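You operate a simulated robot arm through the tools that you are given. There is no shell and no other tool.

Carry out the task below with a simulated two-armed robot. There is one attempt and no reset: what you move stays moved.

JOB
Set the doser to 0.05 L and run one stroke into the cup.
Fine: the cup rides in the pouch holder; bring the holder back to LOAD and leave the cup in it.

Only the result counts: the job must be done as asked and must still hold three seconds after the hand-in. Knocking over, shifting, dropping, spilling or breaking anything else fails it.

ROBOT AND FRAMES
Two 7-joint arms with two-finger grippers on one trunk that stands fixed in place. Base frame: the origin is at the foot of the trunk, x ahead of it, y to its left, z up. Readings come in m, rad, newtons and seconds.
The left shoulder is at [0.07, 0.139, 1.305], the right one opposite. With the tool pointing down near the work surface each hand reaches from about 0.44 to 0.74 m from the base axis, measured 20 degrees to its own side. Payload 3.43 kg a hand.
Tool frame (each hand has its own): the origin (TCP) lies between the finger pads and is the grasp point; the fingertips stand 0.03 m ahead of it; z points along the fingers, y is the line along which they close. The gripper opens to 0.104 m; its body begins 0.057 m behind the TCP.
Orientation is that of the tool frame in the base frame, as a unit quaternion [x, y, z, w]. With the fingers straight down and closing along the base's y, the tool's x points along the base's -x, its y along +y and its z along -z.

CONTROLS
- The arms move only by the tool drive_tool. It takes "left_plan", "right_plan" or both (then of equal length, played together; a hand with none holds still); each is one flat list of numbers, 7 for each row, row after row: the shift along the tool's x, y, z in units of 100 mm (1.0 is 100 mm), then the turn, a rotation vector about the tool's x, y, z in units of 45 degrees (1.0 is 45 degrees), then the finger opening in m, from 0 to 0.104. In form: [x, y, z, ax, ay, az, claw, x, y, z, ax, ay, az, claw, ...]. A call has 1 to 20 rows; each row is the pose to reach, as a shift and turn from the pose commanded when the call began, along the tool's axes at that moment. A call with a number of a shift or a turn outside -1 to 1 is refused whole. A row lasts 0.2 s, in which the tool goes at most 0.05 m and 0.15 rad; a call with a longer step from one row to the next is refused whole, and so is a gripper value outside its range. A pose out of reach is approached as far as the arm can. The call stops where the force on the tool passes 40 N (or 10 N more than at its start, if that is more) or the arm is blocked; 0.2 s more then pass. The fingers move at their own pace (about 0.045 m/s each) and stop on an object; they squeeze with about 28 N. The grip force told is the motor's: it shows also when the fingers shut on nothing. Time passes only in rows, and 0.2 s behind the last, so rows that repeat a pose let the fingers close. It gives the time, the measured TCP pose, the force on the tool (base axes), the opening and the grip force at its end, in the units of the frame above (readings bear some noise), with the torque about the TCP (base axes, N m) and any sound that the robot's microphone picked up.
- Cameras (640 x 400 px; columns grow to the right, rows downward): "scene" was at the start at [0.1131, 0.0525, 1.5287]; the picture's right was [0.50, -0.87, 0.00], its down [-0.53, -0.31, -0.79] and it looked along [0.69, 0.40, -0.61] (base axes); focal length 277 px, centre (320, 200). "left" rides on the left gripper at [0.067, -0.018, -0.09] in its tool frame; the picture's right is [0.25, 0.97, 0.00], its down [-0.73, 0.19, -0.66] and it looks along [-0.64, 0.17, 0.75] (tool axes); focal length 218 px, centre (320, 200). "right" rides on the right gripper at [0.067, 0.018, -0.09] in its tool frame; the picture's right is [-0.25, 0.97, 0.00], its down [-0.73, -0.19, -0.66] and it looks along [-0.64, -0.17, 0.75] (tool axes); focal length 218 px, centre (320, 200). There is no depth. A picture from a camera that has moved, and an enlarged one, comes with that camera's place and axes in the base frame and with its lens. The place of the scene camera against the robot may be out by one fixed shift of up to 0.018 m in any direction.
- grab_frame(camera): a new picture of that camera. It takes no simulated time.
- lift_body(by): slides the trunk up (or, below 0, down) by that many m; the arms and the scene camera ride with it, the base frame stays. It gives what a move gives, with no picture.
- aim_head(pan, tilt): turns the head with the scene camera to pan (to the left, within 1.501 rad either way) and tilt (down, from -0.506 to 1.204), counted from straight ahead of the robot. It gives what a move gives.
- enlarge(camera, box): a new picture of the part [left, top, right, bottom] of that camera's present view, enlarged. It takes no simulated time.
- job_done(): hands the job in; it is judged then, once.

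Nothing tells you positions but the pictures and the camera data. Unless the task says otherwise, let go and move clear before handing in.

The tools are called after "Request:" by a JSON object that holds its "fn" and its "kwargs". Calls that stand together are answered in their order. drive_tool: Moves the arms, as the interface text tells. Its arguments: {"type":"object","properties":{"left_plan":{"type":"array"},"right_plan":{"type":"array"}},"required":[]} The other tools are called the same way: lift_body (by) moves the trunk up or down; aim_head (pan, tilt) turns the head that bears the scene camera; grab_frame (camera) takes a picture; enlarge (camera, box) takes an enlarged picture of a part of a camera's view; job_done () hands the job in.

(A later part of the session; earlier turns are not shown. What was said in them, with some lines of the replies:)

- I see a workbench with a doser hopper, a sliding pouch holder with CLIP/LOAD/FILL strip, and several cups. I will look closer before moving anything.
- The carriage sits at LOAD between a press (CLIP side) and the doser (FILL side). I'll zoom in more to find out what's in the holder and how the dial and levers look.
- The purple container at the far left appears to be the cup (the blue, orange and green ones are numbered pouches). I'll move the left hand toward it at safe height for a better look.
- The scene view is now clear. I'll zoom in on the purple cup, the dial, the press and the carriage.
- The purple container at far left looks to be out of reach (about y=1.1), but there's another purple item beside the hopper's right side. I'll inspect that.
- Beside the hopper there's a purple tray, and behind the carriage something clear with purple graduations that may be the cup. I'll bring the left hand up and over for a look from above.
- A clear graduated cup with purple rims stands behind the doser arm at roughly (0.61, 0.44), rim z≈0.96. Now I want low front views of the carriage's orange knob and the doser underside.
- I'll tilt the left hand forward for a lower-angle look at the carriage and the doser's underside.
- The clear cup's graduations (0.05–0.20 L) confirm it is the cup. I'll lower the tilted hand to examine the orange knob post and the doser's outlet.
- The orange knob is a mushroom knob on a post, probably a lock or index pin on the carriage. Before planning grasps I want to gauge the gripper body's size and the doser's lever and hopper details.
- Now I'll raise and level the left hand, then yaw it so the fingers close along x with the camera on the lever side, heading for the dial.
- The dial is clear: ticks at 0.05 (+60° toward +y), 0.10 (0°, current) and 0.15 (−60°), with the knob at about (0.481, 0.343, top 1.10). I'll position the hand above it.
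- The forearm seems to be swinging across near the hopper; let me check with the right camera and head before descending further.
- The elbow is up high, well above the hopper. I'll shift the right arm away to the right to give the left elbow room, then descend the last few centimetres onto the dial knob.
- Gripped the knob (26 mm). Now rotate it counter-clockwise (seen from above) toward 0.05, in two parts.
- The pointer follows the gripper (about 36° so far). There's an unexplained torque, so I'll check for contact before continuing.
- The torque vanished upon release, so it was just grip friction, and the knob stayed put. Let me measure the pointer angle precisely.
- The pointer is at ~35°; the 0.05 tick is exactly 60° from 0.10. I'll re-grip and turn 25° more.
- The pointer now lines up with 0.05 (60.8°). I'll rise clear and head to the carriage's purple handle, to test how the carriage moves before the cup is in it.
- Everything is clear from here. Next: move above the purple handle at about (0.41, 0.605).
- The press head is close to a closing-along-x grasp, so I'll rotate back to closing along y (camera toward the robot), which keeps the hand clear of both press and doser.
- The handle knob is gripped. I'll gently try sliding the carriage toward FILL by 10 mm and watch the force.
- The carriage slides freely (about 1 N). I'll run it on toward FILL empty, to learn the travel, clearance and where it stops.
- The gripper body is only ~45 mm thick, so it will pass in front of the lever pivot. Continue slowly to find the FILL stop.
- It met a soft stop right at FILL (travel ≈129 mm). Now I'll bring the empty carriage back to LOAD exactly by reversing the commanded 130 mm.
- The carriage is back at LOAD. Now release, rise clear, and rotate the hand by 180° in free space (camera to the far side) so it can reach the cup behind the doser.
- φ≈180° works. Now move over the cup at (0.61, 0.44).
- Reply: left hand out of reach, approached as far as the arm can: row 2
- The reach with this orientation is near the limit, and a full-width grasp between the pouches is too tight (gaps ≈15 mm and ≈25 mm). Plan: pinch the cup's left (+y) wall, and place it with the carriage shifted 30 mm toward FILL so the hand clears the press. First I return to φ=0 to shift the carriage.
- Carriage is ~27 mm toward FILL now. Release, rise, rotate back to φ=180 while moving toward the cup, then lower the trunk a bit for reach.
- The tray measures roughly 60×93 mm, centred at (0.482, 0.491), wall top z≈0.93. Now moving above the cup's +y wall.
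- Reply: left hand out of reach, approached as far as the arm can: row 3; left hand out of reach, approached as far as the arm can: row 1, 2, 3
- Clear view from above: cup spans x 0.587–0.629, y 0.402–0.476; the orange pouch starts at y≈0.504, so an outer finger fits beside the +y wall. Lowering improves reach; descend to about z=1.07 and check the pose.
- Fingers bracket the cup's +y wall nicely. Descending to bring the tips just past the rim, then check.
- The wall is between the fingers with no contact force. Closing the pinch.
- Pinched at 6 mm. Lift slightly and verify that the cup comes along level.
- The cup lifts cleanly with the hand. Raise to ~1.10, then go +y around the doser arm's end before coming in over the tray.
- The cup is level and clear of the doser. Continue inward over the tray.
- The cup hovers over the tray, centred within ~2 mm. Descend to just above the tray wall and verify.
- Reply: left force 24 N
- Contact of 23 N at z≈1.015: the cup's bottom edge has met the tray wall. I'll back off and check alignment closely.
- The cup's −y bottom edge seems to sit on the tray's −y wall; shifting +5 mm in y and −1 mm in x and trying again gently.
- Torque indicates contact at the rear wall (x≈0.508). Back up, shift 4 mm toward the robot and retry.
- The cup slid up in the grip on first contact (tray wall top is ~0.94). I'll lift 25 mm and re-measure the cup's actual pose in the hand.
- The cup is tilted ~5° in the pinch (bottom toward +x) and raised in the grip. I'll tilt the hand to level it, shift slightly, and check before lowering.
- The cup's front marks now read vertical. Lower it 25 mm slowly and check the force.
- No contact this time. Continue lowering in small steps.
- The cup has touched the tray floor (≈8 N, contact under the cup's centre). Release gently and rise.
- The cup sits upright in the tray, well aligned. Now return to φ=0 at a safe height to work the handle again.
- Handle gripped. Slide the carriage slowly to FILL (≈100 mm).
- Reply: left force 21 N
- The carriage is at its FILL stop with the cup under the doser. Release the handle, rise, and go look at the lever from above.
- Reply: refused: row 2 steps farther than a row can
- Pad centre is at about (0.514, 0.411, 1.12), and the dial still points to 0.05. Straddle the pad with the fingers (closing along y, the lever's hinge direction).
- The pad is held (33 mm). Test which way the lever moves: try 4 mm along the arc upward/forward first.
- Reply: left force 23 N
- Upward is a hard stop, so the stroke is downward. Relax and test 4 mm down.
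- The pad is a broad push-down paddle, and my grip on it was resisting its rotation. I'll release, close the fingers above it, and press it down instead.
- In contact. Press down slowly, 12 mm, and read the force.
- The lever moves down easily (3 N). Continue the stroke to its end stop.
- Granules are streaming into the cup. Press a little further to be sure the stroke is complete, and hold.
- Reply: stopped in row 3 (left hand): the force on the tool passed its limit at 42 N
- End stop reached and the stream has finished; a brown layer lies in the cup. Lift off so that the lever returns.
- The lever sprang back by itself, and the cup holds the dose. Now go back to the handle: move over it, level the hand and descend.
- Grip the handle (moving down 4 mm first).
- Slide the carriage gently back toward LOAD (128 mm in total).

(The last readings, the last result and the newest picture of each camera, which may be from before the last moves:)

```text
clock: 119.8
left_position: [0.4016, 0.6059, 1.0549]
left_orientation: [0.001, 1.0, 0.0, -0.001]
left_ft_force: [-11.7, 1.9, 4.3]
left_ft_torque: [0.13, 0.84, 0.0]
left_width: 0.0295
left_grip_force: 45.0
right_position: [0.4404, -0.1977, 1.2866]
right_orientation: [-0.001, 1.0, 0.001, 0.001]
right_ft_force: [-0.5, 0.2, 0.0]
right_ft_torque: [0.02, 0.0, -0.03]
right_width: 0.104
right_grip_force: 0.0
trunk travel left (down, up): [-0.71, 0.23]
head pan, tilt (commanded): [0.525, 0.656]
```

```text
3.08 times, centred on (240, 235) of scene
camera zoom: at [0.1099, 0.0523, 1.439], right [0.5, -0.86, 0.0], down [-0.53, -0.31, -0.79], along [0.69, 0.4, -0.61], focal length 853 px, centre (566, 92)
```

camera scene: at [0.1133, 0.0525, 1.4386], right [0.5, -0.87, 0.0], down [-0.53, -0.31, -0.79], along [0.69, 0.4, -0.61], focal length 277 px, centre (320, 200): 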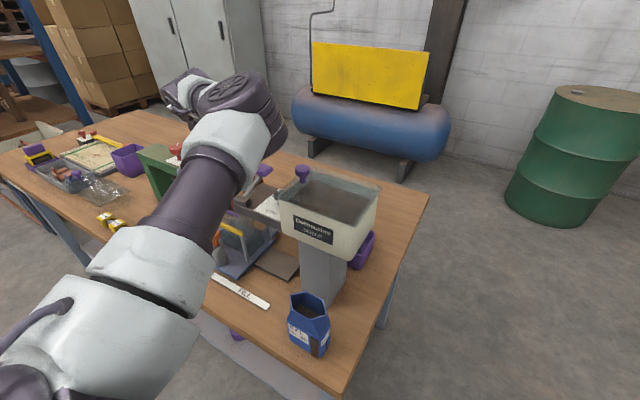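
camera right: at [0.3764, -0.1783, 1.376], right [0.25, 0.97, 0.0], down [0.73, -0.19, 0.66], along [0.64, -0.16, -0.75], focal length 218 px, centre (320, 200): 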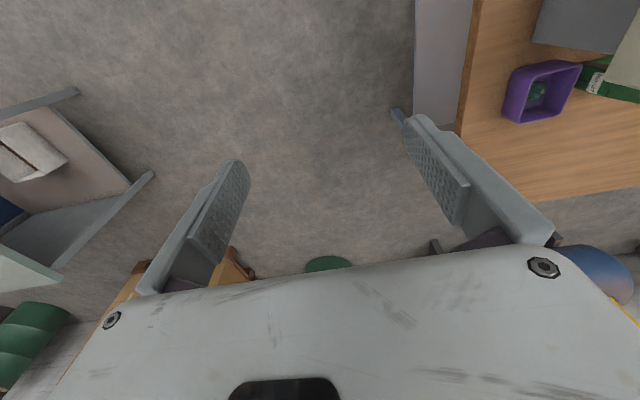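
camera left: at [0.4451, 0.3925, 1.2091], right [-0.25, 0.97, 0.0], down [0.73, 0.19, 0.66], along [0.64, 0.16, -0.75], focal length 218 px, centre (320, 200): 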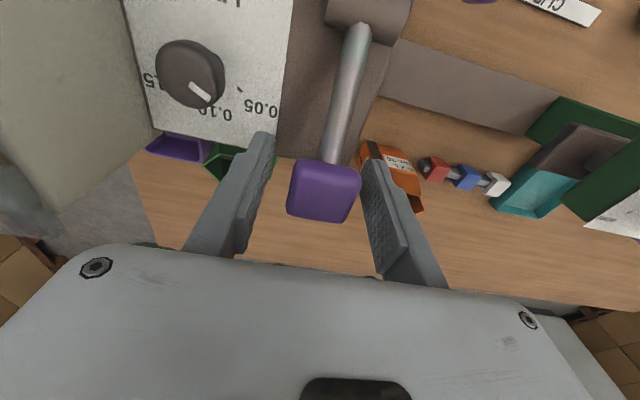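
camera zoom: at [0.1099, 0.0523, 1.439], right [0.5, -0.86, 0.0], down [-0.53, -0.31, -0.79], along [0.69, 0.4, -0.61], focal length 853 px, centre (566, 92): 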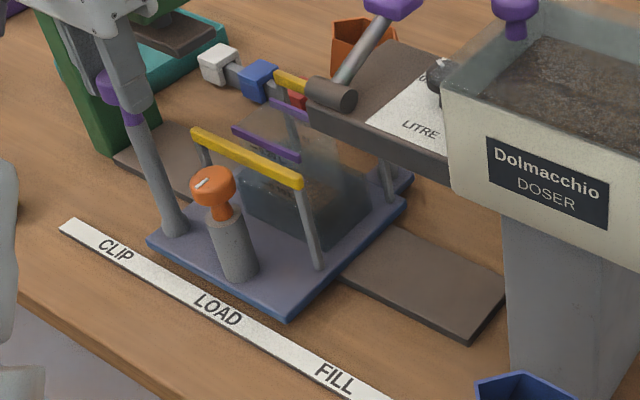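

The carriage view matches the original LOAD position. Release the handle and rise clear.

Request:
{"fn": "drive_tool", "kwargs": {"left_plan": [0.01, 0, 0, 0, 0, 0, 0.0, 0.01, 0, 0, 0, 0, 0, 0.07, 0.01, 0, 0, 0, 0, 0, 0.07, 0.01, 0, -0.3, 0, 0, 0, 0.07, 0.01, 0, -0.65, 0, 0, 0, 0.07, 0.01, 0, -1.0, 0, 0, 0, 0.07]}}

Request:
{"fn": "drive_tool", "kwargs": {"left_plan": [0.1, 0, -0.3, 0, 0, 0, 0.07, 0.3, 0, -0.6, 0, 0, 0, 0.07, 0.5, 0, -0.9, 0, 0, 0, 0.07, 0.5, 0, -1.0, 0, 0, 0, 0.07]}}

Request:
{"fn": "grab_frame", "kwargs": {"camera": "left"}}

Request:
{"fn": "enlarge", "kwargs": {"camera": "left", "box": [200, 20, 380, 160]}}

Request:
{"fn": "enlarge", "kwargs": {"camera": "scene", "box": [160, 170, 320, 300]}}

```text
clock: 121.2
left_position: [0.4026, 0.6033, 1.1546]
left_orientation: [0.001, 1.0, -0.001, -0.001]
left_ft_force: [-0.1, -0.1, 0.4]
left_ft_torque: [0.02, -0.02, 0.01]
left_width: 0.0699
left_grip_force: 0.1
right_position: [0.4431, -0.1974, 1.286]
right_orientation: [0.0, 1.0, 0.001, 0.001]
right_ft_force: [0.6, 0.0, 0.1]
right_ft_torque: [-0.01, 0.0, 0.02]
right_width: 0.104
right_grip_force: 0.1
trunk travel left (down, up): [-0.71, 0.23]
head pan, tilt (commanded): [0.525, 0.656]
```

```text
clock: 122.2
left_position: [0.3563, 0.6053, 1.2553]
left_orientation: [0.001, 1.0, -0.001, -0.002]
left_ft_force: [0.5, -0.1, -0.4]
left_ft_torque: [0.01, 0.01, -0.01]
left_width: 0.07
left_grip_force: 0.0
right_position: [0.4445, -0.1963, 1.2851]
right_orientation: [0.001, 1.0, 0.0, 0.0]
right_ft_force: [-0.3, 0.7, -0.4]
right_ft_torque: [0.03, 0.0, 0.0]
right_width: 0.1042
right_grip_force: 0.1
trunk travel left (down, up): [-0.71, 0.23]
head pan, tilt (commanded): [0.525, 0.656]
```

```text
taken
camera left: at [0.2895, 0.5877, 1.3449], right [-0.25, 0.97, 0.0], down [0.73, 0.19, 0.65], along [0.63, 0.16, -0.76], focal length 218 px, centre (320, 200)
```

left: 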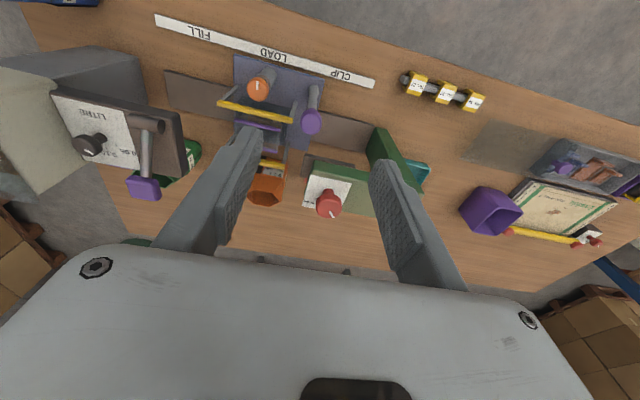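

```text
2.86 times, centred on (290, 90) of left
camera zoom: at [0.2895, 0.5877, 1.3449], right [-0.25, 0.97, 0.0], down [0.73, 0.19, 0.65], along [0.63, 0.16, -0.76], focal length 624 px, centre (406, 514)
```

zoom: 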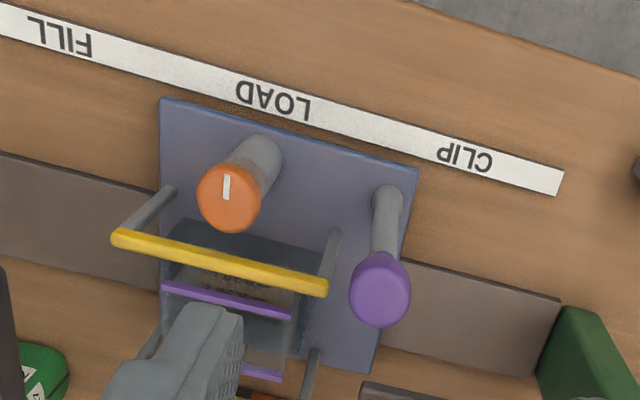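

```text
3.08 times, centred on (240, 235) of scene
camera zoom: at [0.1135, 0.0524, 1.4386], right [0.5, -0.87, 0.0], down [-0.53, -0.31, -0.79], along [0.69, 0.4, -0.61], focal length 853 px, centre (566, 92)
```

zoom: 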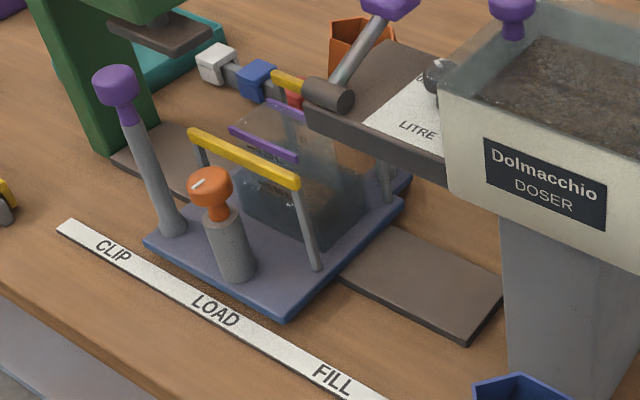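

Raise the trunk back to its original height so I can compare the carriage's position with the first pictures, and check the dose and surroundings.

Request:
{"fn": "lift_body", "kwargs": {"by": 0.09}}

Request:
{"fn": "drive_tool", "kwargs": {"left_plan": [0, 0.4, 0, 0, 0, 0, 0.07, 0, 0.8, 0, 0, 0, 0, 0.07, 0, 1.0, 0, 0, 0, 0, 0.07]}}

Request:
{"fn": "enlarge", "kwargs": {"camera": "scene", "box": [190, 230, 280, 300]}}

Request:
{"fn": "enlarge", "kwargs": {"camera": "scene", "box": [220, 210, 280, 270]}}

Request:
{"fn": "grab_frame", "kwargs": {"camera": "scene"}}

Request:
{"fn": "enlarge", "kwargs": {"camera": "left", "box": [140, 60, 300, 180]}}

```text
clock: 123.4
left_position: [0.3552, 0.6059, 1.3455]
left_orientation: [0.001, 1.0, -0.001, -0.001]
left_ft_force: [-0.8, -0.5, 0.2]
left_ft_torque: [0.01, -0.01, -0.01]
left_width: 0.0701
left_grip_force: 0.1
right_position: [0.4438, -0.1951, 1.3753]
right_orientation: [-0.001, 1.0, 0.0, 0.0]
right_ft_force: [0.4, -0.6, -0.1]
right_ft_torque: [0.0, 0.02, 0.03]
right_width: 0.104
right_grip_force: 0.0
trunk travel left (down, up): [-0.8, 0.14]
head pan, tilt (commanded): [0.525, 0.656]
```

```text
clock: 124.2
left_position: [0.3564, 0.7065, 1.3434]
left_orientation: [0.002, 1.0, 0.0, -0.001]
left_ft_force: [0.5, -0.3, 0.4]
left_ft_torque: [0.01, 0.01, 0.03]
left_width: 0.0702
left_grip_force: 0.0
right_position: [0.4436, -0.1958, 1.3751]
right_orientation: [0.0, 1.0, 0.001, -0.001]
right_ft_force: [-0.5, -0.2, -0.4]
right_ft_torque: [-0.03, 0.01, -0.01]
right_width: 0.1041
right_grip_force: 0.2
trunk travel left (down, up): [-0.8, 0.14]
head pan, tilt (commanded): [0.525, 0.656]
```

```text
5.71 times, centred on (235, 265) of scene
camera zoom: at [0.1137, 0.0528, 1.5286], right [0.5, -0.87, 0.0], down [-0.53, -0.31, -0.79], along [0.69, 0.4, -0.61], focal length 1585 px, centre (806, -171)
```

zoom: 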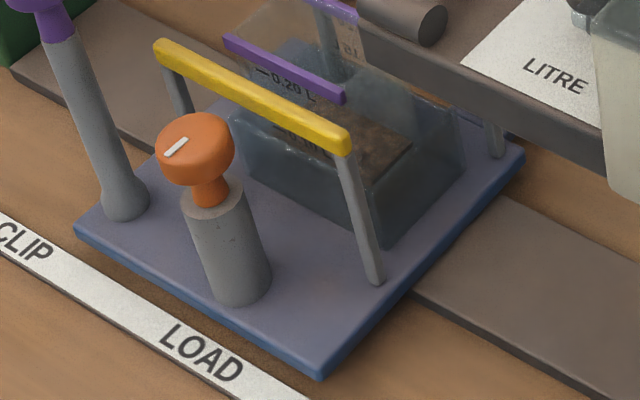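

```text
6.67 times, centred on (250, 240) of scene
camera zoom: at [0.1137, 0.0528, 1.5286], right [0.5, -0.87, 0.0], down [-0.53, -0.31, -0.79], along [0.69, 0.4, -0.61], focal length 1849 px, centre (787, -67)
```

zoom: 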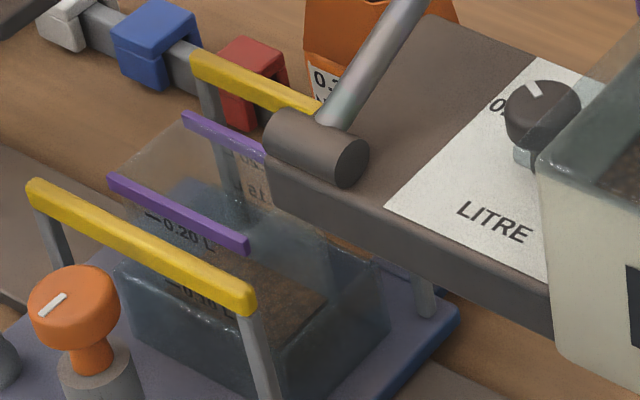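

```text
taken
camera scene: at [0.1137, 0.0528, 1.5286], right [0.5, -0.87, 0.0], down [-0.53, -0.31, -0.79], along [0.69, 0.4, -0.61], focal length 277 px, centre (320, 200)
```

scene: 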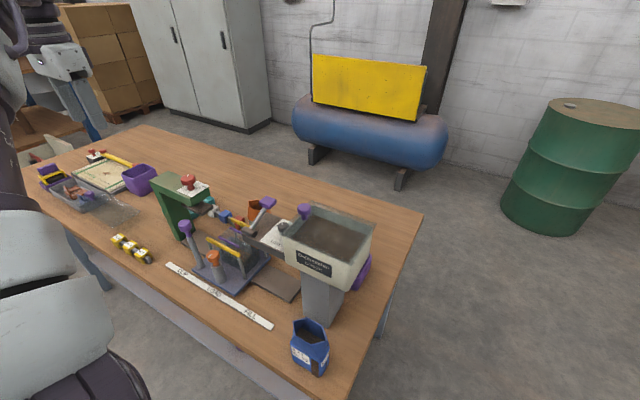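

```text
3.33 times, centred on (220, 120) of left
camera zoom: at [0.2898, 0.6882, 1.4328], right [-0.25, 0.97, 0.0], down [0.73, 0.19, 0.65], along [0.63, 0.16, -0.76], focal length 728 px, centre (653, 467)
```

zoom: 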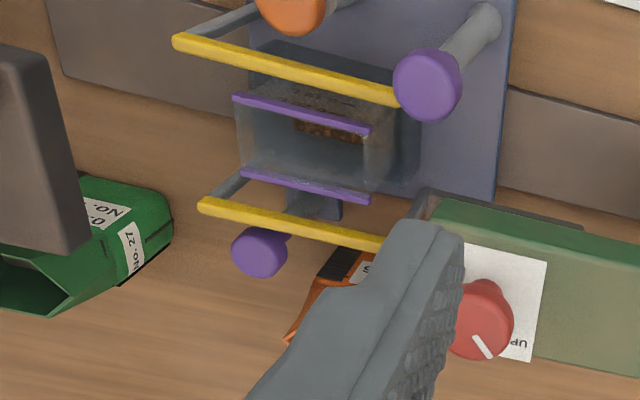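

The carriage is pixel-for-pixel where LOAD was at the start. The cup stands upright in the tray with a layer of granules, the dial points at 0.05, the lever is back at rest, and nothing else appears to have moved. Both hands are clear, so I'm handing in.

Request:
{"fn": "job_done", "kwargs": {}}

```text
The job is handed in.
```

I set the doser dial to 0.05 L, ran one full stroke into the clear graduated cup, and slid the holder back to LOAD with the cup still in it. I then handed the job in; I have not seen the result of the judging.

- **Dial:** the pointer sits on the 0.05 tick (about 60° round from 0.10, where it started).
- **Stroke:** I pressed the lever once to its end stop and it sprang back by itself. Granules ran into the cup and no spill was visible afterwards.
- **Holder:** in the last picture the carriage sits where it did at the start, at LOAD. The cup stands upright in the tray with a layer of granules in it.
- **Lever grip:** before the stroke I gripped the lever and tried it a few millimetres each way. It did not move and nothing was dispensed.
- **Cup placement:** the cup's base first caught the tray wall and slid up in my grip. I levelled and re-aligned it before setting it down.
- **Rest of the bench:** the pouches and tools around the doser look undisturbed. Both hands were clear before I handed in.
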